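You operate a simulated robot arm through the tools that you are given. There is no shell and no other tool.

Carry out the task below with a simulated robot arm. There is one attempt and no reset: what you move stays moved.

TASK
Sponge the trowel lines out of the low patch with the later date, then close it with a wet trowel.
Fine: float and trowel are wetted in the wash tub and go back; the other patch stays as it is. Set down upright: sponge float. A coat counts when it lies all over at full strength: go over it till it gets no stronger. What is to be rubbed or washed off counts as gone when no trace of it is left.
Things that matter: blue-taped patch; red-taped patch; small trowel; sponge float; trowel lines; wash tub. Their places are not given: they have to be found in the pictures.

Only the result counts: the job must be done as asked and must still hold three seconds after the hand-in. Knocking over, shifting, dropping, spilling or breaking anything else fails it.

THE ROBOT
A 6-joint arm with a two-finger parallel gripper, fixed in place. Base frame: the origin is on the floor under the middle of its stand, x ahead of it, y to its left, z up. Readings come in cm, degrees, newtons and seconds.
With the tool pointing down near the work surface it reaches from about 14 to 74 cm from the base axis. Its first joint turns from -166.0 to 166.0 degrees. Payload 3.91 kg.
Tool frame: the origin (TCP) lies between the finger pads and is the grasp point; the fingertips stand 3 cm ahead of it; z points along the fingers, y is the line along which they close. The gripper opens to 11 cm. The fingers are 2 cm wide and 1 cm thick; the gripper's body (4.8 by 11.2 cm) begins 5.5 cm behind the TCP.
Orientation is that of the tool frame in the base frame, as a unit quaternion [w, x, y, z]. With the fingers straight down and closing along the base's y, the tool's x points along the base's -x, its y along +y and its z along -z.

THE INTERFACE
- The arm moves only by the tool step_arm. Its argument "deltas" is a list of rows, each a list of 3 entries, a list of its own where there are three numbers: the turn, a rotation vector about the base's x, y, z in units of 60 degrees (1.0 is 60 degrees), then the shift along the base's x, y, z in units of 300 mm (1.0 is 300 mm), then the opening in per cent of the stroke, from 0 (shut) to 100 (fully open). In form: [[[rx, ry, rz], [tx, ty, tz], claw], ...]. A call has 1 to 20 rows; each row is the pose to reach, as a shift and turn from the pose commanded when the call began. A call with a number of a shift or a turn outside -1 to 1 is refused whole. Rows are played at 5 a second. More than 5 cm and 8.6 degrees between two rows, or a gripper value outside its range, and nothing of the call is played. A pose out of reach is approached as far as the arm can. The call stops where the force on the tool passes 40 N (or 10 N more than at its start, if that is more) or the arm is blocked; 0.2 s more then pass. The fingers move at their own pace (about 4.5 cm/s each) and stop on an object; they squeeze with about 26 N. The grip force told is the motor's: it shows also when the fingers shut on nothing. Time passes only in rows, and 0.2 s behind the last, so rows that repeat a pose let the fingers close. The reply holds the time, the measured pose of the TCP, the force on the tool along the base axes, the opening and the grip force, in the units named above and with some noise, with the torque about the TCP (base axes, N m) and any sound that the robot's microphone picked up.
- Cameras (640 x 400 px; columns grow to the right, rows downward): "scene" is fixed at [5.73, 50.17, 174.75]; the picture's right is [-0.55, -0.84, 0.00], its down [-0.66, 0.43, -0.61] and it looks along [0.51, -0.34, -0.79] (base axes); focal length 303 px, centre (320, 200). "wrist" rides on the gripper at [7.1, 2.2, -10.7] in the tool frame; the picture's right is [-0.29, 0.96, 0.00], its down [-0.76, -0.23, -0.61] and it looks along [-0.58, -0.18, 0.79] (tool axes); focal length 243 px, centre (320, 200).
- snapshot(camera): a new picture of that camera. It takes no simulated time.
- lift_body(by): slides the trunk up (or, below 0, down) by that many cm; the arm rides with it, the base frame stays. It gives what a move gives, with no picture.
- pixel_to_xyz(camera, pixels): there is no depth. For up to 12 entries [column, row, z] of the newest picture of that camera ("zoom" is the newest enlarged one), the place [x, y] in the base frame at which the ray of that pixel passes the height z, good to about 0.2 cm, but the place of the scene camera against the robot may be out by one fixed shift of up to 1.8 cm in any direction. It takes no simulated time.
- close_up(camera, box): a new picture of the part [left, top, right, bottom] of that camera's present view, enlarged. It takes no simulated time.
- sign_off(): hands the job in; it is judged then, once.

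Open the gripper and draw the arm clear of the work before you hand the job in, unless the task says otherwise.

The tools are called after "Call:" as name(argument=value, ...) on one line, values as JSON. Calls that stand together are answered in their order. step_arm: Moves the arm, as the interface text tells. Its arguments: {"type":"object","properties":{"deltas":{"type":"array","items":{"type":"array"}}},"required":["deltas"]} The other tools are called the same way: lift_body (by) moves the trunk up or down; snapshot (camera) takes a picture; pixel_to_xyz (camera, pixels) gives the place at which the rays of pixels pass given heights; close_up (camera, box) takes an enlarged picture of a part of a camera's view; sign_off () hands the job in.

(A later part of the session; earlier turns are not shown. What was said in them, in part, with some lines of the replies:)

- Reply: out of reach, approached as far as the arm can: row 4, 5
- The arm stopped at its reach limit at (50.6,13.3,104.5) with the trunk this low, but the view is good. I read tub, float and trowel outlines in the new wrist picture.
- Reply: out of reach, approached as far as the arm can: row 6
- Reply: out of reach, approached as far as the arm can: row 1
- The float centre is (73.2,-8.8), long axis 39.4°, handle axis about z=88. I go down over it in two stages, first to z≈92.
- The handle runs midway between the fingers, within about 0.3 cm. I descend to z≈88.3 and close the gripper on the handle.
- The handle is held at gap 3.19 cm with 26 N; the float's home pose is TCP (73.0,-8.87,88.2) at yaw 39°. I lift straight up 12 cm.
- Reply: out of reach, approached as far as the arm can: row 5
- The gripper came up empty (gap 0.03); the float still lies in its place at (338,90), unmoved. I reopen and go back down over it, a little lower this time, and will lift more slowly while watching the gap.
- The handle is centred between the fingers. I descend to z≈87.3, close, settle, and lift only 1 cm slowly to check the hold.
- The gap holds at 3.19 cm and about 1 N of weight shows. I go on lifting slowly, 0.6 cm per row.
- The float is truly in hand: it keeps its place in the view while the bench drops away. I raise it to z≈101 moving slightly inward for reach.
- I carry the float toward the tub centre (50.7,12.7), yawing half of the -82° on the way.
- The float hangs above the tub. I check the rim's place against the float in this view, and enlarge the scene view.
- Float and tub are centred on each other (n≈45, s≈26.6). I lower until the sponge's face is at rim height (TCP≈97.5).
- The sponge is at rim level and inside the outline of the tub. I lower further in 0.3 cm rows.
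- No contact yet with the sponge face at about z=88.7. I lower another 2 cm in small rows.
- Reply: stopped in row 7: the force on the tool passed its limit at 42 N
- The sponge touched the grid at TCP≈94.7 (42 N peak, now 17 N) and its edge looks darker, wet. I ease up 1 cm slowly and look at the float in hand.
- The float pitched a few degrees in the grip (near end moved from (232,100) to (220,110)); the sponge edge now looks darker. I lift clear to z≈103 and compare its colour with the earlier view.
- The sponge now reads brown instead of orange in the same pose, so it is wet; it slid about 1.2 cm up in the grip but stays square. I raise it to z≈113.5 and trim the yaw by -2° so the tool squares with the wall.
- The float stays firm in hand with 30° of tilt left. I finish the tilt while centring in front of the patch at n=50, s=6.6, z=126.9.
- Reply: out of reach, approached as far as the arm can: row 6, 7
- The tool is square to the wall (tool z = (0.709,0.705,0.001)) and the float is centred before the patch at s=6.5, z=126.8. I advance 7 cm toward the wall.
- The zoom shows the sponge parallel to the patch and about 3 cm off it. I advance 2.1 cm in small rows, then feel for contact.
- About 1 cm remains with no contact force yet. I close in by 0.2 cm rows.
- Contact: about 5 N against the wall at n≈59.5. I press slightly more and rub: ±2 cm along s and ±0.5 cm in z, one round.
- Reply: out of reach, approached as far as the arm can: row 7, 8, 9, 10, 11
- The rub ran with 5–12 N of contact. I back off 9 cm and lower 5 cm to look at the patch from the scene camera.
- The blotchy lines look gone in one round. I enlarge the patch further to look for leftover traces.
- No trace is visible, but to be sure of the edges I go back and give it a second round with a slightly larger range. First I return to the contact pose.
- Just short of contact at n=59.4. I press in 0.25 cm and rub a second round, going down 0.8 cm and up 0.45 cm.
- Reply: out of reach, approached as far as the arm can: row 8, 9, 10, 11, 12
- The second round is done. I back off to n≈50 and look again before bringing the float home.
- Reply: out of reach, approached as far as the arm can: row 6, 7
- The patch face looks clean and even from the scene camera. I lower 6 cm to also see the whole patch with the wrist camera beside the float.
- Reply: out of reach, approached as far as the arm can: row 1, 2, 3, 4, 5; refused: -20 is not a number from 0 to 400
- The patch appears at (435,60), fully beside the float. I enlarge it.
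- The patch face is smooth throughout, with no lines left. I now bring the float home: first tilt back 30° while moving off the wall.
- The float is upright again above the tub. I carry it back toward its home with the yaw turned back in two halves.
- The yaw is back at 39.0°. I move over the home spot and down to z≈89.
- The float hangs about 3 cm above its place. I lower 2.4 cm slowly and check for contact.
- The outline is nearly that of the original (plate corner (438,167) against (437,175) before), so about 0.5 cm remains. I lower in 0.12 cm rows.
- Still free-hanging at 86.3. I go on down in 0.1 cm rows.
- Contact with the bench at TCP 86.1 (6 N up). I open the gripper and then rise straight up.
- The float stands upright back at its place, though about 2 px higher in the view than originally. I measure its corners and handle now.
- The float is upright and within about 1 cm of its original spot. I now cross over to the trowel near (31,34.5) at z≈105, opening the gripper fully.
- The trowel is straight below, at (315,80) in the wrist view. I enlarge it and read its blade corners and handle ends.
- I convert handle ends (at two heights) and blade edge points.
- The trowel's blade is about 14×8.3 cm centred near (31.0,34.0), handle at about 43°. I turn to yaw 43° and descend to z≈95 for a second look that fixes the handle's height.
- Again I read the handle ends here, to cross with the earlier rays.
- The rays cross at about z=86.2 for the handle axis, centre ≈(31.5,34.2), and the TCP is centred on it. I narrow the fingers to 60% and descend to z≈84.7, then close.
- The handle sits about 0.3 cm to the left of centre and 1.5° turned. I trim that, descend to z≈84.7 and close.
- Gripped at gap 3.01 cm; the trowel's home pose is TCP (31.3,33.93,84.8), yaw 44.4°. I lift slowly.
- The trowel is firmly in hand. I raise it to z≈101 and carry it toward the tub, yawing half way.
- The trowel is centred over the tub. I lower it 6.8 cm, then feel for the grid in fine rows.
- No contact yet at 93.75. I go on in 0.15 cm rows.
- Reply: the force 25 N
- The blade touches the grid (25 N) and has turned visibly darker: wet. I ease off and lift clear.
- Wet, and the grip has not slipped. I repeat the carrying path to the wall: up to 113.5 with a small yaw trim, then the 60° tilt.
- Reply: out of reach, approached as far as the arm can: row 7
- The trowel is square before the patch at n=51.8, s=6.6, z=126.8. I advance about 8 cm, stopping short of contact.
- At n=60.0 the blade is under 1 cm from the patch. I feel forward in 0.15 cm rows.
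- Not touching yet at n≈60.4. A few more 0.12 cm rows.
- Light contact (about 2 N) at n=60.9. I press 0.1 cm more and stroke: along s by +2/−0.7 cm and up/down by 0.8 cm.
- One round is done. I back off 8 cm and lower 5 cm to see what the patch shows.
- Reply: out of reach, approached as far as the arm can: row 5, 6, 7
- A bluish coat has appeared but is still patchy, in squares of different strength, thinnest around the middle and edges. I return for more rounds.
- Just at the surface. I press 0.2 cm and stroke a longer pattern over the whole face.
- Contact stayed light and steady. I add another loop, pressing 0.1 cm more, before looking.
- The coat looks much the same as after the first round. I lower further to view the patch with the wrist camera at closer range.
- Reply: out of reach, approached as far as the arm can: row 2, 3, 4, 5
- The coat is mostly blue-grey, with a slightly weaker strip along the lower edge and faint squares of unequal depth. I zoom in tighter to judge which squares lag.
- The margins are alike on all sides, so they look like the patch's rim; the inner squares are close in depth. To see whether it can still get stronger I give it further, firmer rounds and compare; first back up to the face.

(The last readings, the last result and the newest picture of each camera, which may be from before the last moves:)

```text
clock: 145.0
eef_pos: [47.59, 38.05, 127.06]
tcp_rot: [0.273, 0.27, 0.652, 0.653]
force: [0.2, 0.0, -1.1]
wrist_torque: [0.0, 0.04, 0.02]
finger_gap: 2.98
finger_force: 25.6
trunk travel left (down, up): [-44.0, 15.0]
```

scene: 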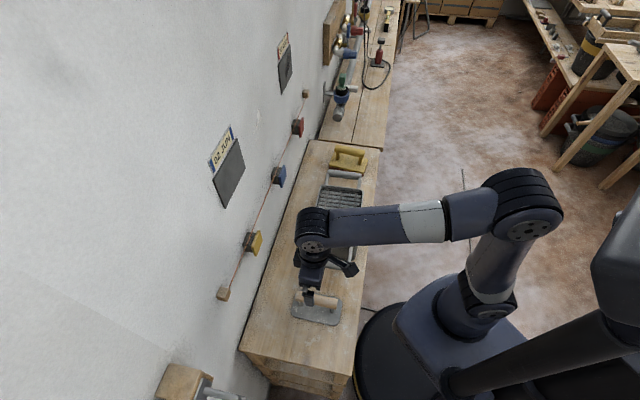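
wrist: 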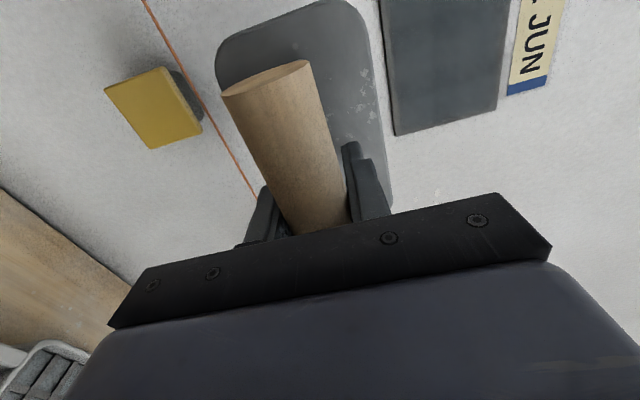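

At n≈60.6, just off the face. I press a little harder and stroke the whole face again.

Call:
step_arm(deltas=[[[0, 0, 0], [0.007, 0.007, 0], 0], [[0, 0, 0], [0.0125, 0.0125, 0], 0], [[0, 0, 0], [-0.0111, 0.0361, 0], 0], [[0, 0, 0], [-0.0111, 0.0361, -0.03], 0], [[0, 0, 0], [0.0125, 0.0125, -0.03], 0], [[0, 0, 0], [0.0361, -0.0111, -0.03], 0], [[0, 0, 0], [0.0596, -0.0346, -0.03], 0], [[0, 0, 0], [0.0596, -0.0346, 0], 0], [[0, 0, 0], [0.0361, -0.0111, 0], 0], [[0, 0, 0], [0.0125, 0.0125, 0], 0], [[0, 0, 0], [-0.0111, 0.0361, 0], 0], [[0, 0, 0], [-0.0111, 0.0361, 0.0267], 0], [[0, 0, 0], [0.0125, 0.0125, 0.0267], 0], [[0, 0, 0], [0.0361, -0.0111, 0.0267], 0], [[0, 0, 0], [0.0596, -0.0346, 0.0267], 0], [[0, 0, 0], [0.0596, -0.0346, 0], 0], [[0, 0, 0], [0.0361, -0.0111, -0.0133], 0], [[0, 0, 0], [0.0125, 0.0125, -0.0133], 0], [[0, 0, 0], [-0.0111, 0.0361, -0.0133], 0], [[0, 0, 0], [0.0125, 0.0125, 0], 0]])

Call:
step_arm(deltas=[[[0, 0, 0], [-0.02, -0.02, 0], 0], [[0, 0, 0], [-0.05, -0.05, 0], 0], [[0, 0, 0], [-0.085, -0.085, -0.03], 0], [[0, 0, 0], [-0.12, -0.12, -0.08], 0], [[0, 0, 0], [-0.14, -0.14, -0.13], 0], [[0, 0, 0], [-0.14, -0.16, -0.19], 0], [[0, 0, 0], [-0.14, -0.18, -0.25], 0], [[0, 0, 0], [-0.13, -0.2, -0.31], 0], [[0, 0, 0], [-0.12, -0.2, -0.36], 0], [[0, 0, 0], [-0.12, -0.2, -0.36], 0]])

Call:
close_up(camera="scene", box=[208, 140, 250, 212])

Call:
snapshot(camera="wrist")

Call:
close_up(camera="wrist", box=[365, 0, 525, 150])

```text
clock: 149.2
eef_pos: [47.65, 38.53, 127.06]
tcp_rot: [0.272, 0.271, 0.653, 0.653]
force: [-5.1, -2.5, -2.8]
wrist_torque: [-0.11, 0.28, -0.25]
finger_gap: 2.99
finger_force: 26.1
out of reach, approached as far as the arm can: row 4, 19
trunk travel left (down, up): [-44.0, 15.0]
```

```text
clock: 151.4
eef_pos: [44.28, 32.32, 116.39]
tcp_rot: [0.271, 0.268, 0.654, 0.653]
force: [0.2, 0.2, -2.2]
wrist_torque: [0.0, 0.01, 0.02]
finger_gap: 2.98
finger_force: 26.3
trunk travel left (down, up): [-44.0, 15.0]
```

```text
5.56 times, centred on (229, 176) of scene
```

zoom: 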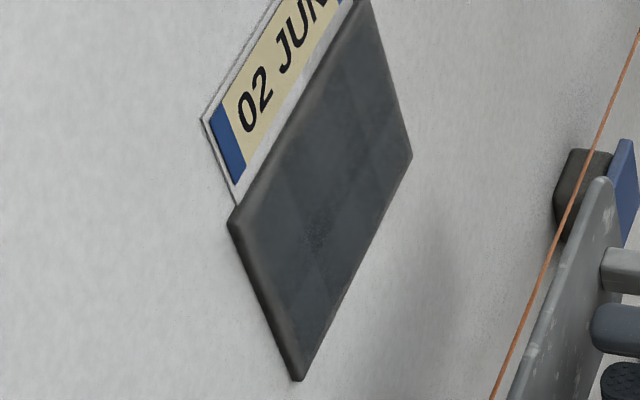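

```text
taken
```

wrist: 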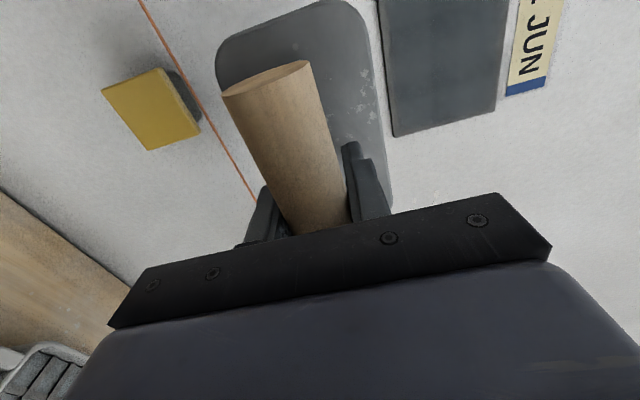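

```text
2.67 times, centred on (445, 75) of wrist
```

zoom: 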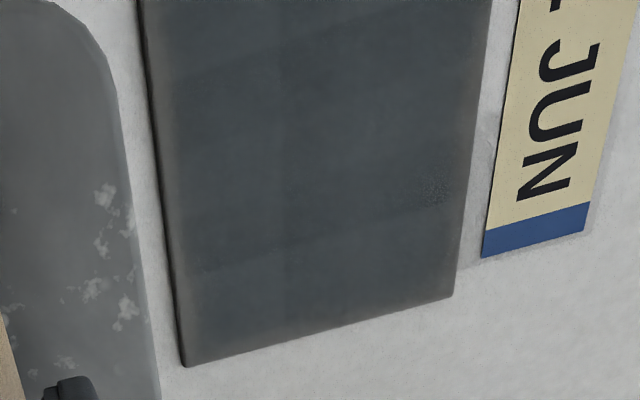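

No change against the previous look: the coat seems to have reached its limit. I back off a little more to see the far (-s) end of the patch too.

Call:
step_arm(deltas=[[[0, 0, 0], [-0.03, -0.03, 0.02], 0], [[0, 0, 0], [-0.06, -0.06, 0.03], 0], [[0, 0, 0], [-0.09, -0.09, 0.04], 0], [[0, 0, 0], [-0.12, -0.12, 0.04], 0], [[0, 0, 0], [-0.12, -0.12, 0.04], 0]])

Call:
snapshot(camera="wrist")

Call:
close_up(camera="wrist", box=[360, 0, 500, 140])

Call:
close_up(camera="scene", box=[210, 145, 246, 180])

Call:
close_up(camera="scene", box=[210, 175, 246, 210])

```text
clock: 152.6
eef_pos: [40.69, 28.88, 117.41]
tcp_rot: [0.273, 0.271, 0.652, 0.654]
force: [-0.3, -0.1, -2.4]
wrist_torque: [0.01, 0.0, 0.02]
finger_gap: 2.97
finger_force: 26.0
trunk travel left (down, up): [-44.0, 15.0]
```

```text
taken
```

wrist: 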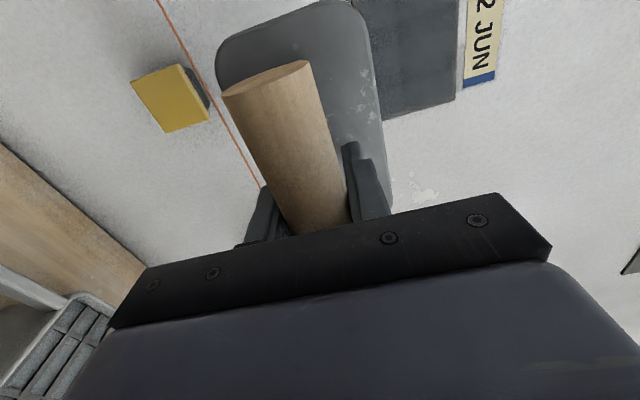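

```text
2.86 times, centred on (430, 70) of wrist
```

zoom: 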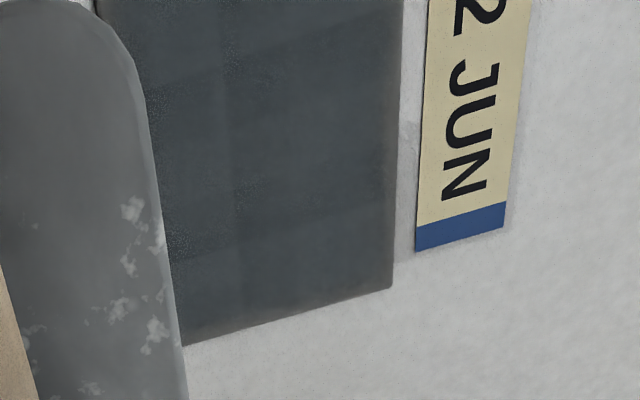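

```text
11.43 times, centred on (228, 162) of scene
```

zoom: 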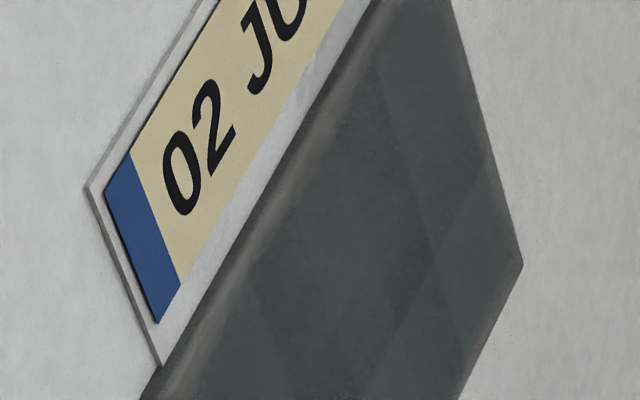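

```text
11.43 times, centred on (228, 192) of scene
```

zoom: 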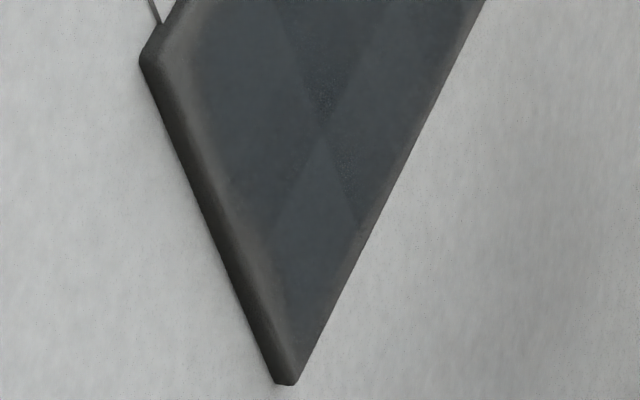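

The coat pattern is unchanged and even over all sides. I go back over the tub to compare the blade's colour with its freshly wetted look, tilting down on the way.

Call:
step_arm(deltas=[[[-0.0295, 0.0295, 0], [0.02, -0.02, 0.02], 0], [[-0.0884, 0.0884, 0], [0.045, -0.05, 0.04], 0], [[-0.1473, 0.1473, 0], [0.07, -0.08, 0.06], 0], [[-0.2062, 0.2062, 0], [0.095, -0.11, 0.08], 0], [[-0.2651, 0.2651, 0], [0.12, -0.135, 0.1], 0], [[-0.324, 0.324, 0], [0.145, -0.16, 0.115], 0], [[-0.3536, 0.3536, 0], [0.16, -0.175, 0.115], 0], [[-0.3536, 0.3536, 0], [0.16, -0.175, 0.115], 0]])

Call:
step_arm(deltas=[[[-0.0295, 0.0295, 0], [0.01, -0.015, 0], 0], [[-0.0884, 0.0884, 0], [0.025, -0.04, 0], 0], [[-0.1473, 0.1473, 0], [0.04, -0.07, -0.02], 0], [[-0.2062, 0.2062, 0], [0.055, -0.1, -0.04], 0], [[-0.2651, 0.2651, 0], [0.07, -0.13, -0.07], 0], [[-0.324, 0.324, 0], [0.085, -0.16, -0.1], 0], [[-0.3829, 0.3829, 0], [0.1, -0.19, -0.13], 0], [[-0.4418, 0.4418, 0], [0.115, -0.22, -0.16], 0], [[-0.5007, 0.5007, 0], [0.13, -0.25, -0.19], 0], [[-0.5596, 0.5596, 0], [0.145, -0.28, -0.22], 0], [[-0.6185, 0.6185, 0], [0.16, -0.31, -0.24], 0], [[-0.6774, 0.6774, 0], [0.175, -0.34, -0.25], 0], [[-0.7071, 0.7071, 0], [0.18, -0.365, -0.25], 0], [[-0.7071, 0.7071, 0], [0.18, -0.365, -0.25], 0]])

Call:
step_arm(deltas=[[[0, 0, 0.01], [0, 0, -0.05], 0], [[0, 0, 0.02], [0, 0, -0.12], 0], [[0, 0, 0.03], [0, 0, -0.19], 0], [[0, 0, 0.03], [0, 0, -0.26], 0], [[0, 0, 0.03], [0, 0, -0.32], 0], [[0, 0, 0.03], [0, 0, -0.34], 0], [[0, 0, 0.03], [0, 0, -0.34], 0]])

Call:
close_up(camera="scene", box=[295, 170, 375, 280])

Call:
snapshot(camera="wrist")

```text
clock: 154.4
eef_pos: [45.48, 23.6, 120.87]
tcp_rot: [0.193, 0.331, 0.8, 0.461]
force: [-0.7, 0.4, -1.8]
wrist_torque: [-0.01, 0.01, -0.01]
finger_gap: 2.98
finger_force: 25.8
trunk travel left (down, up): [-44.0, 15.0]
```

```text
clock: 157.4
eef_pos: [50.86, 12.55, 113.48]
tcp_rot: [0.002, 0.381, 0.924, 0.0]
force: [-1.0, -0.1, -2.1]
wrist_torque: [0.0, -0.02, 0.02]
finger_gap: 2.99
finger_force: 25.9
trunk travel left (down, up): [-44.0, 15.0]
```

```text
clock: 159.0
eef_pos: [50.83, 12.57, 103.45]
tcp_rot: [0.002, 0.367, 0.93, 0.0]
force: [0.7, 0.7, -2.7]
wrist_torque: [0.02, 0.0, -0.01]
finger_gap: 2.99
finger_force: 26.1
trunk travel left (down, up): [-44.0, 15.0]
```

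```text
3.64 times, centred on (335, 225) of scene
```

zoom: 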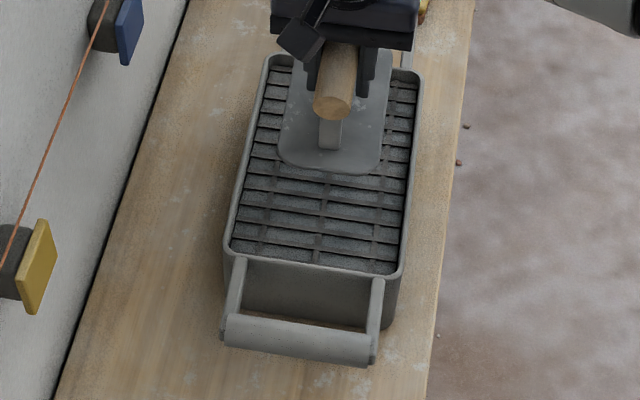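

```text
taken
```

wrist: 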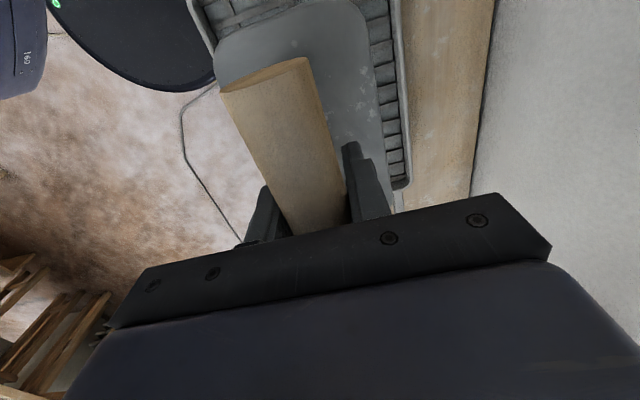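

The blade is lighter than just after wetting, so it has been drying. I wet it again to make sure the coat is at full strength: down to just above the grid first.

Call:
step_arm(deltas=[[[0, 0, 0], [0, 0, -0.03], 0], [[0, 0, 0], [0, 0, -0.08], 0], [[0, 0, 0], [0, 0, -0.14], 0], [[0, 0, 0], [0, 0, -0.2], 0], [[0, 0, 0], [0, 0, -0.26], 0], [[0, 0, 0], [0, 0, -0.3], 0], [[0, 0, 0], [0, 0, -0.315], 0], [[0, 0, 0], [0, 0, -0.315], 0]])

Call:
step_arm(deltas=[[[0, 0, 0], [0, 0, -0.004], 0], [[0, 0, 0], [0, 0, -0.008], 0], [[0, 0, 0], [0, 0, -0.012], 0], [[0, 0, 0], [0, 0, -0.015], 0], [[0, 0, 0], [0, 0, -0.015], 0]])

Call:
close_up(camera="scene", box=[310, 180, 370, 250])

```text
clock: 160.8
eef_pos: [50.77, 12.58, 93.79]
tcp_rot: [0.002, 0.367, 0.93, 0.0]
force: [-0.7, -0.7, -1.9]
wrist_torque: [-0.01, -0.01, 0.02]
finger_gap: 2.99
finger_force: 25.7
trunk travel left (down, up): [-44.0, 15.0]
```

```text
clock: 162.0
eef_pos: [50.67, 12.54, 93.4]
tcp_rot: [0.002, 0.366, 0.93, 0.0]
force: [0.1, 0.0, -2.6]
wrist_torque: [-0.04, 0.02, 0.0]
finger_gap: 3.01
finger_force: 25.8
trunk travel left (down, up): [-44.0, 15.0]
```

```text
5.71 times, centred on (340, 215) of scene
```

zoom: 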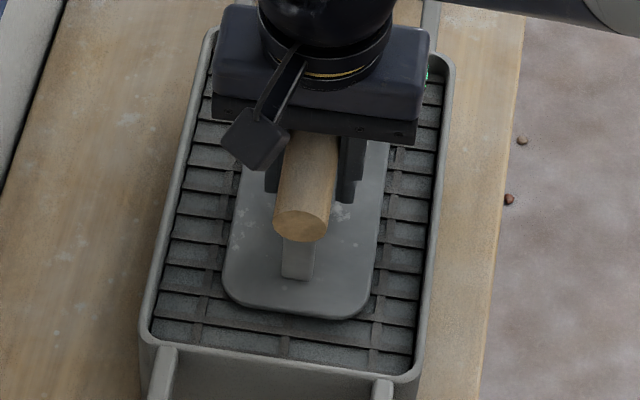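

Not in contact yet. I go down another 0.25 cm.

Call:
step_arm(deltas=[[[0, 0, 0], [0, 0, -0.003], 0], [[0, 0, 0], [0, 0, -0.006], 0], [[0, 0, 0], [0, 0, -0.0085], 0], [[0, 0, 0], [0, 0, -0.0085], 0]])

Call:
close_up(camera="scene", box=[310, 180, 370, 250])

```text
clock: 163.0
eef_pos: [50.88, 12.74, 93.31]
tcp_rot: [0.003, 0.366, 0.931, 0.001]
force: [1.3, 5.6, 16.7]
wrist_torque: [-0.51, -0.12, 0.1]
finger_gap: 2.95
finger_force: 25.8
trunk travel left (down, up): [-44.0, 15.0]
```

```text
5.71 times, centred on (340, 215) of scene
```

zoom: 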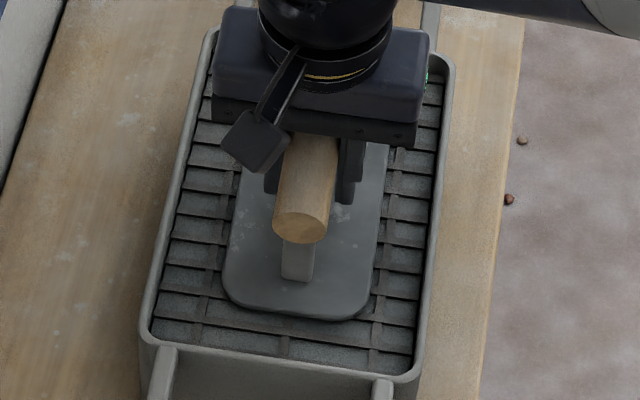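

Contact again (17 N) and the blade is dark once more. I lift and carry it to the wall by the same path.

Call:
step_arm(deltas=[[[0, 0, 0], [0, 0, 0.006], 0], [[0, 0, 0], [0, 0, 0.02], 0], [[0, 0, 0], [0, 0, 0.06], 0], [[0, 0, 0], [0, 0, 0.13], 0], [[0, 0, -0.01], [0, 0, 0.2], 0], [[0, 0, -0.02], [0, 0, 0.28], 0], [[0, 0, -0.03], [0, 0, 0.36], 0], [[0, 0, -0.033], [0, 0, 0.44], 0], [[0, 0, -0.033], [0, 0, 0.52], 0], [[0, 0, -0.033], [0, 0, 0.6], 0], [[0, 0, -0.033], [0, 0, 0.66], 0], [[0, 0, -0.033], [0, 0, 0.673], 0]])

Call:
step_arm(deltas=[[[0.0295, -0.0295, 0], [-0.01, 0.015, 0.01], 0], [[0.0884, -0.0884, 0], [-0.025, 0.04, 0.03], 0], [[0.1473, -0.1473, 0], [-0.04, 0.07, 0.06], 0], [[0.2062, -0.2062, 0], [-0.055, 0.1, 0.09], 0], [[0.2651, -0.2651, 0], [-0.07, 0.13, 0.12], 0], [[0.324, -0.324, 0], [-0.085, 0.16, 0.15], 0], [[0.3829, -0.3829, 0], [-0.1, 0.19, 0.18], 0], [[0.4418, -0.4418, 0], [-0.115, 0.22, 0.21], 0], [[0.5007, -0.5007, 0], [-0.13, 0.25, 0.24], 0], [[0.5596, -0.5596, 0], [-0.145, 0.28, 0.27], 0], [[0.6185, -0.6185, 0], [-0.16, 0.31, 0.3], 0], [[0.6774, -0.6774, 0], [-0.18, 0.34, 0.33], 0], [[0.7071, -0.7071, 0], [-0.2, 0.36, 0.36], 0]])

Call:
step_arm(deltas=[[[0.0442, -0.0442, 0], [-0.02, 0.035, 0.015], 0], [[0.1031, -0.1031, 0], [-0.04, 0.07, 0.03], 0], [[0.162, -0.162, 0], [-0.06, 0.11, 0.045], 0], [[0.2209, -0.2209, 0], [-0.08, 0.15, 0.06], 0], [[0.2798, -0.2798, 0], [-0.095, 0.19, 0.075], 0], [[0.3387, -0.3387, 0], [-0.105, 0.23, 0.086], 0], [[0.3536, -0.3536, 0], [-0.113, 0.265, 0.0863], 0], [[0.3536, -0.3536, 0], [-0.113, 0.2828, 0.0863], 0], [[0.3536, -0.3536, 0], [-0.08, 0.3158, 0.0863], 0], [[0.3536, -0.3536, 0], [-0.04, 0.3558, 0.0863], 0], [[0.3536, -0.3536, 0], [0, 0.3958, 0.0863], 0], [[0.3536, -0.3536, 0], [0.04, 0.4358, 0.0863], 0], [[0.3536, -0.3536, 0], [0.07, 0.4658, 0.0863], 0], [[0.3536, -0.3536, 0], [0.07, 0.4658, 0.0863], 0]])

```text
clock: 165.6
eef_pos: [50.83, 12.68, 113.25]
tcp_rot: [0.001, 0.382, 0.924, -0.001]
force: [0.3, -0.7, -1.0]
wrist_torque: [0.0, 0.03, -0.01]
finger_gap: 2.96
finger_force: 26.1
trunk travel left (down, up): [-44.0, 15.0]
```

```text
clock: 168.4
eef_pos: [44.79, 23.36, 124.32]
tcp_rot: [0.193, 0.332, 0.799, 0.462]
force: [0.3, 0.0, -2.8]
wrist_torque: [-0.03, 0.02, -0.01]
finger_gap: 2.99
finger_force: 26.1
trunk travel left (down, up): [-44.0, 15.0]
```

```text
clock: 171.4
eef_pos: [47.03, 37.4, 126.7]
tcp_rot: [0.272, 0.272, 0.652, 0.653]
force: [-0.1, 0.3, -2.0]
wrist_torque: [-0.02, 0.01, -0.02]
finger_gap: 2.97
finger_force: 25.8
trunk travel left (down, up): [-44.0, 15.0]
```

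At n=59.7, just before the face. I advance 1.2 cm in fine rows to contact.

Call:
step_arm(deltas=[[[0, 0, 0], [0.005, 0.005, 0], 0], [[0, 0, 0], [0.01, 0.01, 0], 0], [[0, 0, 0], [0.015, 0.015, 0], 0], [[0, 0, 0], [0.02, 0.02, 0], 0], [[0, 0, 0], [0.025, 0.025, 0], 0], [[0, 0, 0], [0.029, 0.029, 0], 0], [[0, 0, 0], [0.029, 0.029, 0], 0]])

```text
clock: 173.0
eef_pos: [47.75, 38.36, 126.78]
tcp_rot: [0.272, 0.272, 0.653, 0.653]
force: [-1.2, -0.3, -2.3]
wrist_torque: [-0.05, 0.05, -0.05]
finger_gap: 3.0
finger_force: 25.9
trunk travel left (down, up): [-44.0, 15.0]
```

Light contact. I press 0.2 cm and stroke the full pattern with the freshly wetted blade.

Call:
step_arm(deltas=[[[0, 0, 0], [0.0047, 0.0047, 0], 0], [[0, 0, 0], [-0.0142, 0.0236, 0], 0], [[0, 0, 0], [-0.0142, 0.0236, -0.0267], 0], [[0, 0, 0], [0.0047, 0.0047, -0.0267], 0], [[0, 0, 0], [0.0283, -0.0189, -0.0267], 0], [[0, 0, 0], [0.0518, -0.0424, -0.0267], 0], [[0, 0, 0], [0.0518, -0.0424, 0], 0], [[0, 0, 0], [0.0283, -0.0189, 0], 0], [[0, 0, 0], [0.0047, 0.0047, 0], 0], [[0, 0, 0], [-0.0142, 0.0236, 0], 0], [[0, 0, 0], [-0.0142, 0.0236, 0.03], 0], [[0, 0, 0], [0.0047, 0.0047, 0.03], 0], [[0, 0, 0], [0.0283, -0.0189, 0.03], 0], [[0, 0, 0], [0.0518, -0.0424, 0.03], 0], [[0, 0, 0], [0.0518, -0.0424, 0.01], 0], [[0, 0, 0], [0.0283, -0.0189, 0.01], 0], [[0, 0, 0], [0.0047, 0.0047, 0.01], 0], [[0, 0, 0], [-0.0142, 0.0236, 0.01], 0], [[0, 0, 0], [0.0047, 0.0047, 0], 0]])

Call:
step_arm(deltas=[[[0, 0, 0], [0.002, 0.002, 0], 0], [[0, 0, 0], [0.0255, -0.0215, -0.0333], 0], [[0, 0, 0], [0.0491, -0.0451, -0.0333], 0], [[0, 0, 0], [0.0255, -0.0215, -0.0333], 0], [[0, 0, 0], [0.002, 0.002, -0.0333], 0], [[0, 0, 0], [-0.0165, 0.0205, -0.0333], 0], [[0, 0, 0], [-0.0165, 0.0205, -0.0133], 0], [[0, 0, 0], [0.002, 0.002, -0.0133], 0], [[0, 0, 0], [0.0255, -0.0215, -0.0133], 0], [[0, 0, 0], [0.0491, -0.0451, -0.0133], 0], [[0, 0, 0], [0.0491, -0.0451, 0.0333], 0], [[0, 0, 0], [0.0255, -0.0215, 0.0333], 0], [[0, 0, 0], [0.002, 0.002, 0.0333], 0], [[0, 0, 0], [-0.0165, 0.0205, 0.0333], 0], [[0, 0, 0], [-0.0165, 0.0205, 0.01], 0], [[0, 0, 0], [0.002, 0.002, 0], 0]])

Call:
step_arm(deltas=[[[0, 0, 0], [-0.02, -0.02, 0], 0], [[0, 0, 0], [-0.05, -0.05, 0], 0], [[0, 0, 0], [-0.085, -0.085, -0.03], 0], [[0, 0, 0], [-0.12, -0.12, -0.08], 0], [[0, 0, 0], [-0.14, -0.14, -0.13], 0], [[0, 0, 0], [-0.14, -0.16, -0.19], 0], [[0, 0, 0], [-0.14, -0.18, -0.25], 0], [[0, 0, 0], [-0.13, -0.2, -0.31], 0], [[0, 0, 0], [-0.12, -0.2, -0.36], 0], [[0, 0, 0], [-0.12, -0.2, -0.36], 0]])

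Call:
snapshot(camera="wrist")

Call:
close_up(camera="wrist", box=[365, 0, 525, 150])

Call:
close_up(camera="scene", box=[208, 140, 250, 212])

Call:
close_up(camera="scene", box=[210, 145, 246, 180])

Call:
close_up(camera="scene", box=[210, 175, 246, 210])

```text
clock: 177.0
eef_pos: [47.84, 38.48, 126.87]
tcp_rot: [0.273, 0.271, 0.652, 0.654]
force: [-6.2, -3.3, -0.7]
wrist_torque: [-0.05, 0.29, 0.43]
finger_gap: 3.0
finger_force: 26.1
out of reach, approached as far as the arm can: row 3
trunk travel left (down, up): [-44.0, 15.0]
```

```text
clock: 180.4
eef_pos: [47.83, 38.53, 126.69]
tcp_rot: [0.271, 0.272, 0.653, 0.653]
force: [-4.3, -1.9, -1.1]
wrist_torque: [-0.05, 0.16, 0.33]
finger_gap: 2.98
finger_force: 26.4
out of reach, approached as far as the arm can: row 6
trunk travel left (down, up): [-44.0, 15.0]
```

```text
clock: 182.6
eef_pos: [44.64, 32.28, 115.89]
tcp_rot: [0.27, 0.269, 0.654, 0.654]
force: [0.1, 0.3, -1.8]
wrist_torque: [0.0, -0.03, 0.01]
finger_gap: 2.99
finger_force: 26.3
out of reach, approached as far as the arm can: row 9, 10
trunk travel left (down, up): [-44.0, 15.0]
```

```text
taken
```

wrist: 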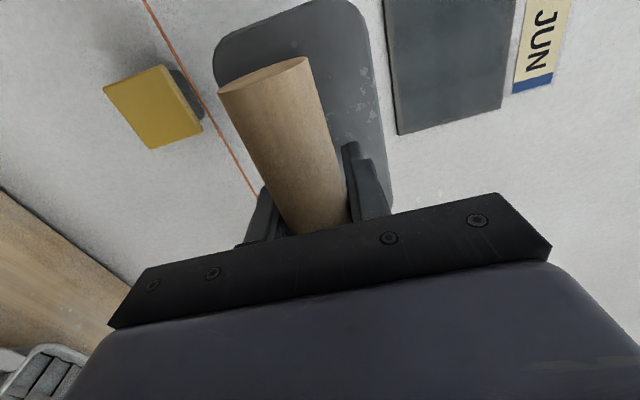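

```text
2.67 times, centred on (445, 75) of wrist
```

zoom: 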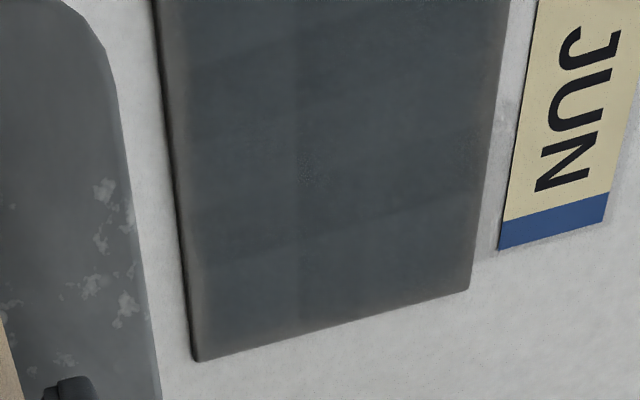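

```text
5.56 times, centred on (229, 176) of scene
```

zoom: 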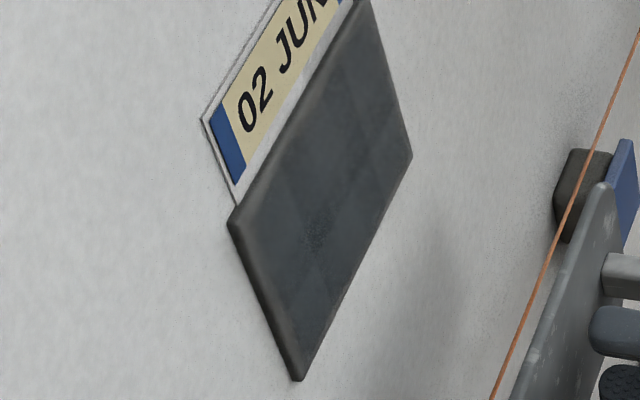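

```text
11.43 times, centred on (228, 162) of scene
```

zoom: 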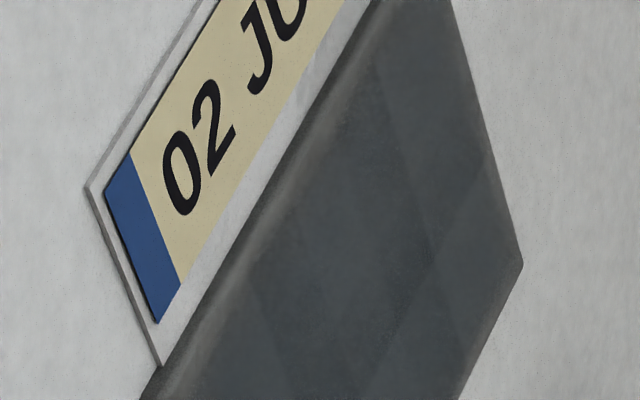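

```text
11.43 times, centred on (228, 192) of scene
```

zoom: 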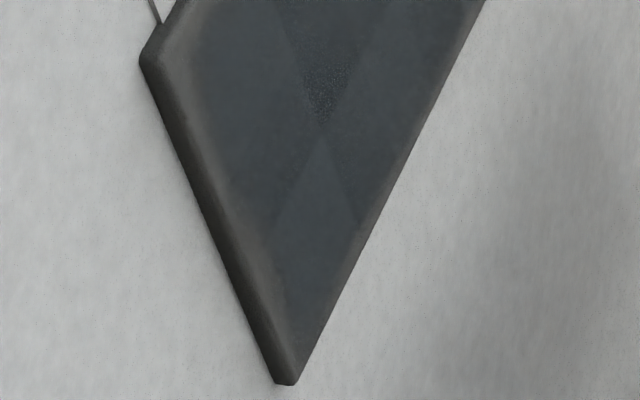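

Nothing changed after the fresh wet strokes, so the coat is at its full strength all over. I bring the trowel home: tilt down and back over the tub first.

Call:
step_arm(deltas=[[[-0.0295, 0.0295, 0], [0.005, -0.03, 0.02], 0], [[-0.0884, 0.0884, 0], [0.01, -0.075, 0.05], 0], [[-0.1473, 0.1473, 0], [0.015, -0.12, 0.08], 0], [[-0.2062, 0.2062, 0], [0.02, -0.165, 0.11], 0], [[-0.2651, 0.2651, 0], [0.025, -0.21, 0.14], 0], [[-0.324, 0.324, 0], [0.028, -0.25, 0.165], 0], [[-0.3536, 0.3536, 0], [0.029, -0.289, 0.17], 0], [[-0.3536, 0.3536, 0], [0.029, -0.289, 0.17], 0]])

Call:
step_arm(deltas=[[[-0.0295, 0.0295, 0], [0.01, -0.015, 0], 0], [[-0.0884, 0.0884, 0], [0.025, -0.04, 0], 0], [[-0.1473, 0.1473, 0], [0.04, -0.07, -0.02], 0], [[-0.2062, 0.2062, 0], [0.055, -0.1, -0.04], 0], [[-0.2651, 0.2651, 0], [0.07, -0.13, -0.07], 0], [[-0.324, 0.324, 0], [0.085, -0.16, -0.1], 0], [[-0.3829, 0.3829, 0], [0.1, -0.19, -0.13], 0], [[-0.4418, 0.4418, 0], [0.115, -0.22, -0.16], 0], [[-0.5007, 0.5007, 0], [0.13, -0.25, -0.19], 0], [[-0.5596, 0.5596, 0], [0.145, -0.28, -0.22], 0], [[-0.6185, 0.6185, 0], [0.16, -0.31, -0.24], 0], [[-0.6774, 0.6774, 0], [0.175, -0.34, -0.25], 0], [[-0.7071, 0.7071, 0], [0.18, -0.365, -0.25], 0], [[-0.7071, 0.7071, 0], [0.18, -0.365, -0.25], 0]])

Call:
step_arm(deltas=[[[0, 0, 0.05], [-0.02, 0.022, -0.02], 0], [[0, 0, 0.13], [-0.06, 0.066, -0.05], 0], [[0, 0, 0.21], [-0.1, 0.11, -0.09], 0], [[0, 0, 0.29], [-0.14, 0.155, -0.13], 0], [[0, 0, 0.37], [-0.18, 0.199, -0.17], 0], [[0, 0, 0.45], [-0.22, 0.243, -0.21], 0], [[0, 0, 0.53], [-0.26, 0.287, -0.25], 0], [[0, 0, 0.61], [-0.3, 0.331, -0.28], 0], [[0, 0, 0.69], [-0.32, 0.347, -0.3], 0], [[0, 0, 0.745], [-0.325, 0.355, -0.31], 0]])

```text
clock: 184.4
eef_pos: [45.36, 23.63, 121.16]
tcp_rot: [0.193, 0.332, 0.799, 0.462]
force: [-0.2, 0.1, -1.3]
wrist_torque: [-0.02, 0.0, 0.0]
finger_gap: 2.98
finger_force: 25.6
trunk travel left (down, up): [-44.0, 15.0]
```

```text
clock: 187.4
eef_pos: [51.02, 12.74, 113.58]
tcp_rot: [0.002, 0.383, 0.924, 0.0]
force: [-0.7, 0.1, -2.2]
wrist_torque: [-0.01, 0.01, -0.02]
finger_gap: 3.01
finger_force: 26.1
trunk travel left (down, up): [-44.0, 15.0]
```

```text
clock: 189.6
eef_pos: [41.09, 23.31, 104.25]
tcp_rot: [0.001, 0.002, 1.0, 0.001]
force: [0.2, -0.1, -1.5]
wrist_torque: [0.01, -0.05, 0.02]
finger_gap: 2.99
finger_force: 26.0
trunk travel left (down, up): [-44.0, 15.0]
```

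Half way home with yaw 0°. I finish the yaw to 44.4° over the trowel's place, keeping the height.

Call:
step_arm(deltas=[[[0, 0, 0.05], [-0.02, 0.022, 0], 0], [[0, 0, 0.13], [-0.06, 0.066, 0], 0], [[0, 0, 0.21], [-0.1, 0.11, 0], 0], [[0, 0, 0.29], [-0.14, 0.155, 0], 0], [[0, 0, 0.37], [-0.18, 0.199, 0], 0], [[0, 0, 0.45], [-0.22, 0.243, 0], 0], [[0, 0, 0.53], [-0.26, 0.287, 0], 0], [[0, 0, 0.61], [-0.3, 0.331, 0], 0], [[0, 0, 0.69], [-0.32, 0.347, 0], 0], [[0, 0, 0.743], [-0.3263, 0.354, 0], 0], [[0, 0, 0.743], [-0.3263, 0.354, 0], 0]])

Call:
step_arm(deltas=[[[0, 0, 0], [0, 0, -0.04], 0], [[0, 0, 0], [0, 0, -0.1], 0], [[0, 0, 0], [0, 0, -0.17], 0], [[0, 0, 0], [0, 0, -0.24], 0], [[0, 0, 0], [0, 0, -0.31], 0], [[0, 0, 0], [0, 0, -0.38], 0], [[0, 0, 0], [0, 0, -0.44], 0], [[0, 0, 0], [0, 0, -0.5], 0], [[0, 0, 0], [0, 0, -0.54], 0], [[0, 0, 0], [0, 0, -0.54], 0]])

Call:
snapshot(camera="wrist")

Call:
close_up(camera="scene", box=[280, 270, 360, 340])

```text
clock: 192.0
eef_pos: [31.31, 33.91, 104.44]
tcp_rot: [0.001, -0.378, 0.926, 0.001]
force: [0.3, 1.4, -1.8]
wrist_torque: [0.03, -0.05, -0.03]
finger_gap: 2.99
finger_force: 25.9
trunk travel left (down, up): [-44.0, 15.0]
```

```text
clock: 194.2
eef_pos: [31.47, 33.89, 87.99]
tcp_rot: [0.001, -0.378, 0.926, 0.002]
force: [-0.8, 0.4, -1.6]
wrist_torque: [0.01, -0.04, -0.02]
finger_gap: 2.98
finger_force: 26.3
trunk travel left (down, up): [-44.0, 15.0]
```

```text
taken
```

wrist: 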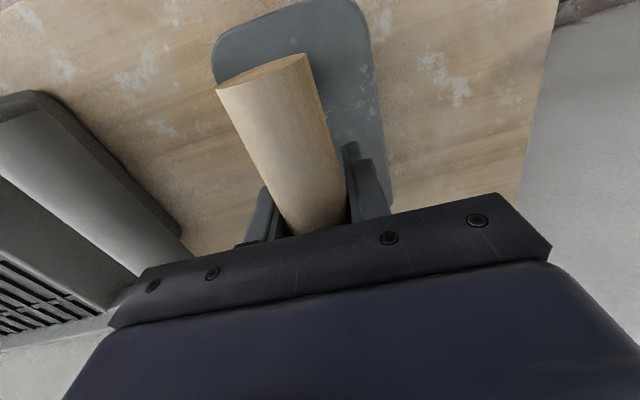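

```text
5.71 times, centred on (320, 305) of scene
```

zoom: 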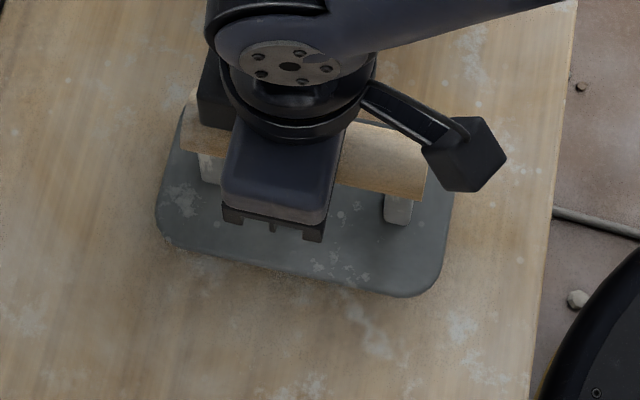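

The trowel hangs about 3 cm over its place. I lower 2.6 cm, then feel for the bench.

Call:
step_arm(deltas=[[[0, 0, 0], [-0.002, 0, -0.02], 0], [[0, 0, 0], [-0.004, 0.001, -0.04], 0], [[0, 0, 0], [-0.005, 0.001, -0.06], 0], [[0, 0, 0], [-0.005, 0.001, -0.08], 0], [[0, 0, 0], [-0.005, 0.001, -0.087], 0], [[0, 0, 0], [-0.005, 0.001, -0.087], 0]])

Call:
step_arm(deltas=[[[0, 0, 0], [0, 0, -0.004], 0], [[0, 0, 0], [0, 0, -0.008], 0], [[0, 0, 0], [0, 0, -0.012], 0], [[0, 0, 0], [0, 0, -0.016], 0], [[0, 0, 0], [0, 0, -0.016], 0]])

```text
clock: 195.6
eef_pos: [31.15, 34.09, 85.46]
tcp_rot: [0.001, -0.376, 0.927, 0.002]
force: [-0.3, 0.9, -0.9]
wrist_torque: [-0.01, -0.02, -0.01]
finger_gap: 2.96
finger_force: 26.1
trunk travel left (down, up): [-44.0, 15.0]
```

```text
clock: 196.8
eef_pos: [31.03, 34.07, 84.95]
tcp_rot: [0.001, -0.377, 0.926, 0.001]
force: [0.2, -0.1, -2.0]
wrist_torque: [0.03, 0.0, -0.02]
finger_gap: 2.94
finger_force: 25.9
trunk travel left (down, up): [-44.0, 15.0]
```

Still free at 84.95. A few more 0.1 cm rows.

Call:
step_arm(deltas=[[[0, 0, 0], [0, 0, -0.003], 0], [[0, 0, 0], [0, 0, -0.006], 0], [[0, 0, 0], [0, 0, -0.009], 0], [[0, 0, 0], [0, 0, -0.009], 0]])

```text
clock: 197.8
eef_pos: [31.19, 33.94, 84.73]
tcp_rot: [0.001, -0.377, 0.926, 0.002]
force: [0.4, 0.3, -2.8]
wrist_torque: [0.0, -0.01, 0.04]
finger_gap: 2.97
finger_force: 26.7
trunk travel left (down, up): [-44.0, 15.0]
```

Call:
step_arm(deltas=[[[0, 0, 0], [0, 0, -0.003], 0], [[0, 0, 0], [0, 0, -0.006], 0], [[0, 0, 0], [0, 0, -0.008], 0], [[0, 0, 0], [0, 0, -0.008], 0]])

```text
clock: 198.8
eef_pos: [31.14, 33.96, 84.61]
tcp_rot: [0.001, -0.377, 0.926, 0.001]
force: [0.7, 1.2, 1.1]
wrist_torque: [0.08, -0.18, 0.01]
finger_gap: 2.96
finger_force: 26.6
trunk travel left (down, up): [-44.0, 15.0]
```

The blade has just touched the bench (force turned to +1 N). I open the gripper and rise straight up.

Call:
step_arm(deltas=[[[0, 0, 0], [0, 0, -0.001], 0], [[0, 0, 0], [0, 0, -0.001], 35], [[0, 0, 0], [0, 0, -0.001], 60], [[0, 0, 0], [0, 0, -0.001], 60], [[0, 0, 0], [0, 0, -0.001], 60], [[0, 0, 0], [0, 0, 0.05], 60], [[0, 0, 0], [0, 0, 0.15], 60], [[0, 0, 0], [0, 0, 0.28], 60], [[0, 0, 0], [0, 0, 0.42], 60], [[0, 0, 0], [0, 0, 0.56], 60], [[0, 0, 0], [0, 0, 0.68], 60]])

Call:
snapshot(camera="wrist")

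Call:
snapshot(camera="scene")

Call:
close_up(camera="scene", box=[280, 270, 360, 340])

```text
clock: 201.2
eef_pos: [31.19, 33.64, 105.02]
tcp_rot: [0.002, -0.377, 0.926, 0.002]
force: [-0.4, -1.1, 0.2]
wrist_torque: [-0.04, 0.01, -0.04]
finger_gap: 6.6
finger_force: 0.1
trunk travel left (down, up): [-44.0, 15.0]
```

```text
taken
```

wrist: 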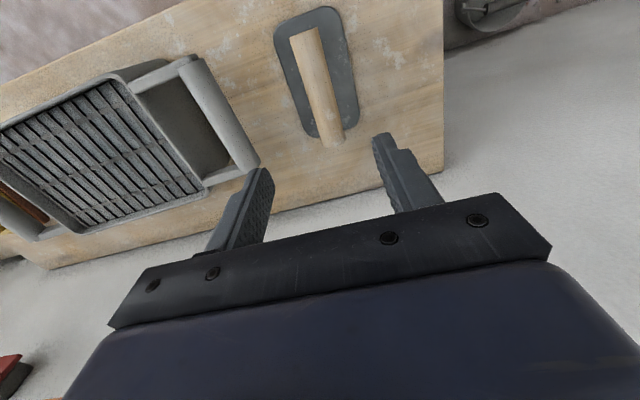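

```text
taken
```

scene: 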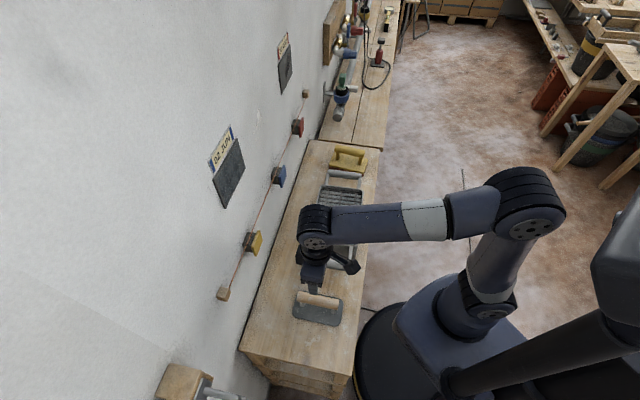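

```text
5.71 times, centred on (320, 305) of scene
```

zoom: 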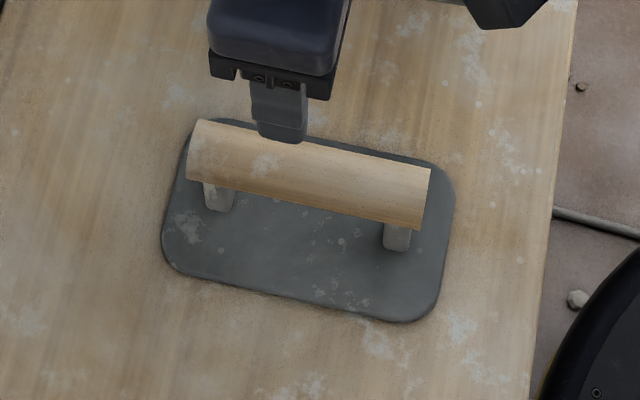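

The trowel is back within about 0.3 cm of where it lay. I check both patches and the float once more.

Call:
close_up(camera="scene", box=[190, 110, 290, 220])

Call:
close_up(camera="scene", box=[250, 20, 320, 110])

Call:
close_up(camera="scene", box=[315, 135, 385, 195])

Call:
close_up(camera="scene", box=[208, 140, 250, 212])

```text
3.64 times, centred on (240, 165) of scene
```

zoom: 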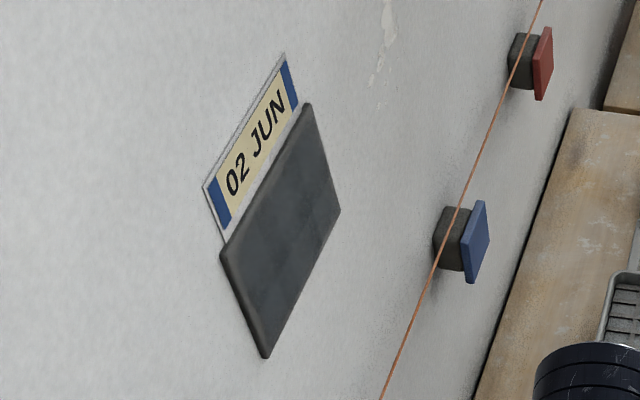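

```text
4.44 times, centred on (285, 65) of scene
```

zoom: 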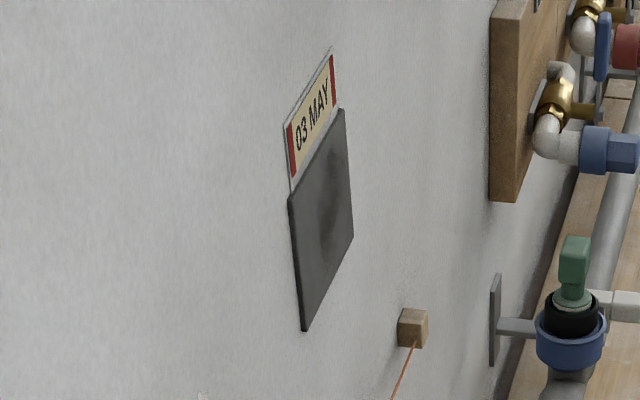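

```text
6.67 times, centred on (350, 165) of scene
```

zoom: 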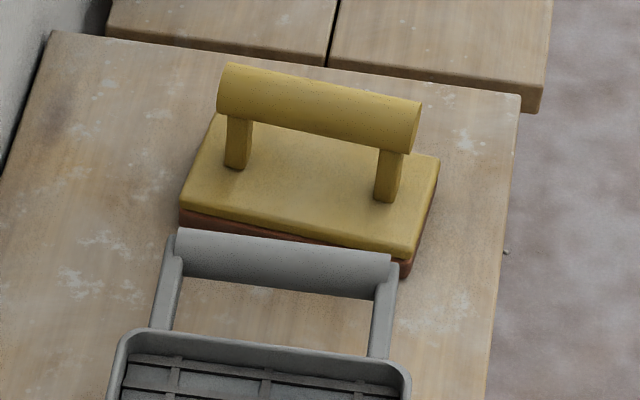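

```text
5.56 times, centred on (229, 176) of scene
```

zoom: 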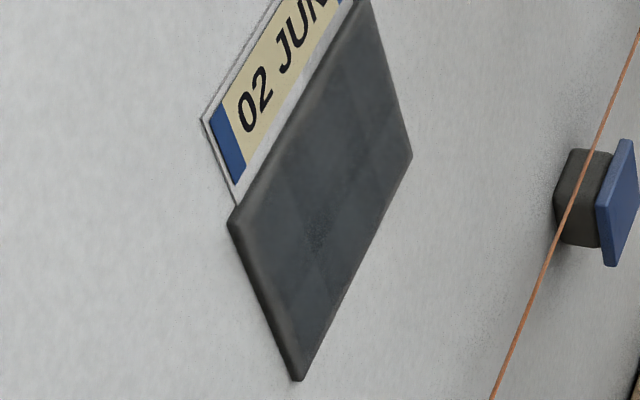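

The red-taped patch is unchanged and all things are in place. I take one last near look at the coated patch with the empty hand, moving back and tilting the tool 60° toward the wall.

Call:
step_arm(deltas=[[[0, 0, 0], [0.02, -0.13, 0.08], 60], [[0, 0, 0], [0.04, -0.26, 0.16], 60], [[0, 0, 0], [0.06, -0.37, 0.24], 60], [[0.0884, -0.0884, 0], [0.06, -0.38, 0.28], 60], [[0.1768, -0.1768, 0], [0.06, -0.38, 0.32], 60], [[0.2652, -0.2652, 0], [0.06, -0.38, 0.36], 60], [[0.3536, -0.3536, 0], [0.06, -0.38, 0.4], 60], [[0.4419, -0.4419, 0], [0.06, -0.38, 0.42], 60], [[0.5303, -0.5303, 0], [0.06, -0.38, 0.42], 60], [[0.6187, -0.6187, 0], [0.06, -0.38, 0.42], 60], [[0.7071, -0.7071, 0], [0.06, -0.38, 0.42], 60]])

Call:
snapshot(camera="wrist")

```text
clock: 203.6
eef_pos: [32.84, 22.57, 117.48]
tcp_rot: [0.464, -0.325, 0.801, 0.195]
force: [0.2, 0.2, -0.4]
wrist_torque: [0.01, -0.01, 0.01]
finger_gap: 6.59
finger_force: 0.0
trunk travel left (down, up): [-44.0, 15.0]
```

```text
taken
```

wrist: 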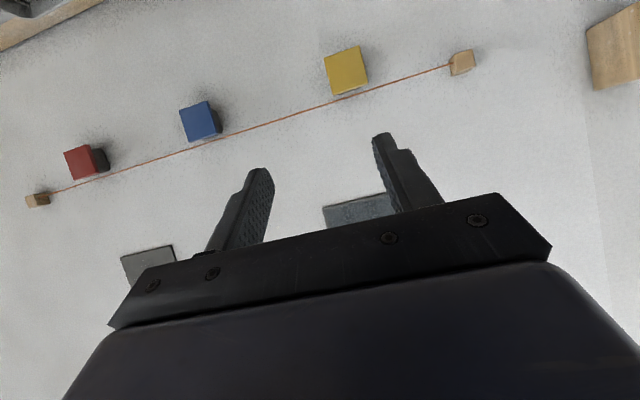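

The patch is just at the gripper's edge at (358,210). I tilt 26° more and move a bit sideways to see it whole.

Call:
step_arm(deltas=[[[0.0884, -0.0884, 0], [0, 0, -0.03], 100], [[0.1768, -0.1768, 0], [0, 0, -0.06], 100], [[0.2652, -0.2652, 0], [0, 0, -0.1], 100], [[0.31, -0.31, 0], [0, 0, -0.13], 100], [[0.31, -0.31, 0], [0.02, 0.02, -0.13], 100]])

Call:
snapshot(camera="wrist")

Call:
close_up(camera="wrist", box=[295, 120, 395, 215])

```text
clock: 204.8
eef_pos: [33.64, 23.22, 113.54]
tcp_rot: [0.631, -0.275, 0.674, 0.267]
force: [0.3, -0.8, -0.7]
wrist_torque: [-0.01, -0.01, 0.02]
finger_gap: 11.03
finger_force: 0.0
out of reach, approached as far as the arm can: row 2, 3, 4
trunk travel left (down, up): [-44.0, 15.0]
```

```text
taken
```

wrist: 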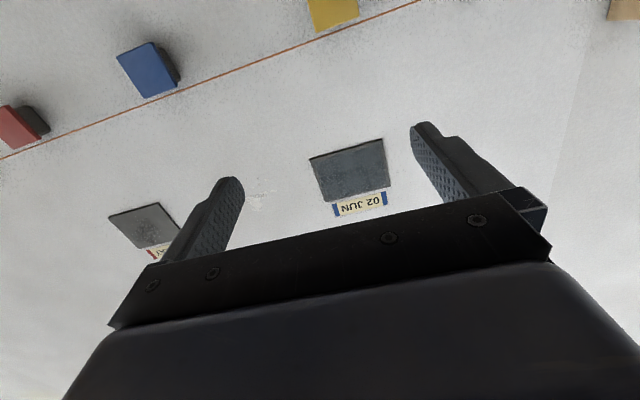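

```text
4.21 times, centred on (345, 168) of wrist
```

zoom: 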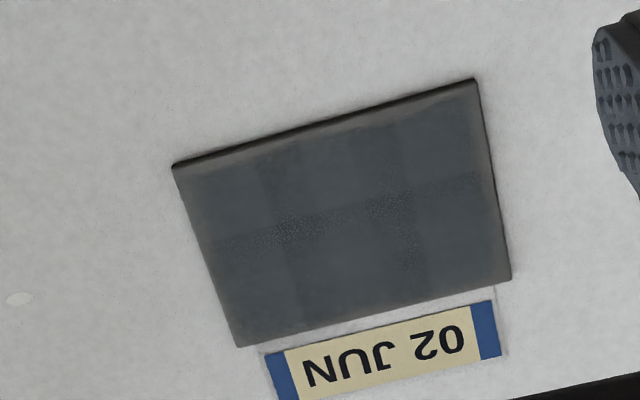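

The whole face shows an even coat on all squares with no lines left; the other patch is untouched. I draw the arm up and back clear of the work with the gripper open.

Call:
step_arm(deltas=[[[-0.0884, 0.0884, 0], [0, -0.02, 0.04], 100], [[-0.1768, 0.1768, 0], [0, -0.06, 0.1], 100], [[-0.2652, 0.2652, 0], [0, -0.1, 0.18], 100], [[-0.3536, 0.3536, 0], [0, -0.14, 0.26], 100], [[-0.4419, 0.4419, 0], [0, -0.18, 0.34], 100], [[-0.5303, 0.5303, 0], [0, -0.22, 0.4], 100], [[-0.6187, 0.6187, 0], [0, -0.26, 0.45], 100], [[-0.7071, 0.7071, 0], [0, -0.3, 0.5], 100], [[-0.7071, 0.7071, 0], [0, -0.3, 0.5], 100]])

Call:
snapshot(camera="scene")

```text
clock: 206.8
eef_pos: [33.6, 14.25, 128.49]
tcp_rot: [0.21, -0.366, 0.902, 0.089]
force: [1.1, -0.4, 0.7]
wrist_torque: [0.03, 0.01, 0.0]
finger_gap: 11.01
finger_force: 0.0
out of reach, approached as far as the arm can: row 2
trunk travel left (down, up): [-44.0, 15.0]
```

```text
taken
```

scene: 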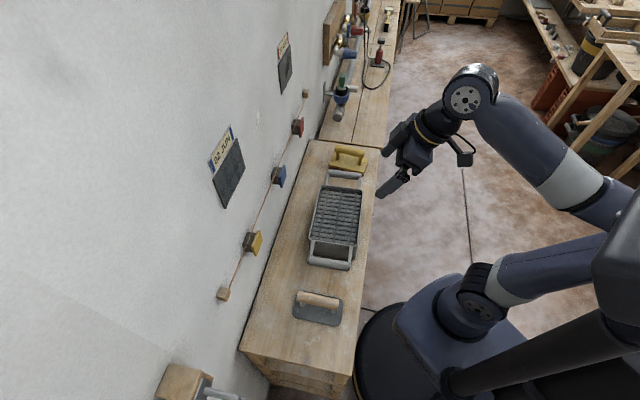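

The arm is clear with an open gripper. The float stands upright at (347,161), the trowel lies at (318,307), the tub is unmoved, and the blue-taped patch is sponged and closed. I hand the job in.

Call:
sign_off()

```text
The job is handed in.
```

I sponged the trowel lines out of the blue-taped patch (02 JUN, later than the red patch's 03 MAY), closed it with the wet trowel, and handed the job in. I haven't seen the verdict.

- **Trowel lines:** after two rounds with the wetted float, no trace of them showed from either camera.
- **Coat:** I went over the patch several times, then wetted the trowel again and went over it once more. The look didn't change, so I took the coat to be at full strength. The last close view showed it even over the whole face.
- **Float:** it is upright on the bench, about 1 cm from where it started. It seems to have tilted a little in the grip and shifted when I let go. I left it there rather than risk handling it again.
- **First grip on the float:** the gripper came up empty on the first try. The float stayed where it was, and the second grip held.
- **Trowel:** it is back within about 0.3 cm of its place.
- **Everything else:** the red-taped patch looks the same as at the start, and the tub did not move. The arm is clear of the work with the gripper open.
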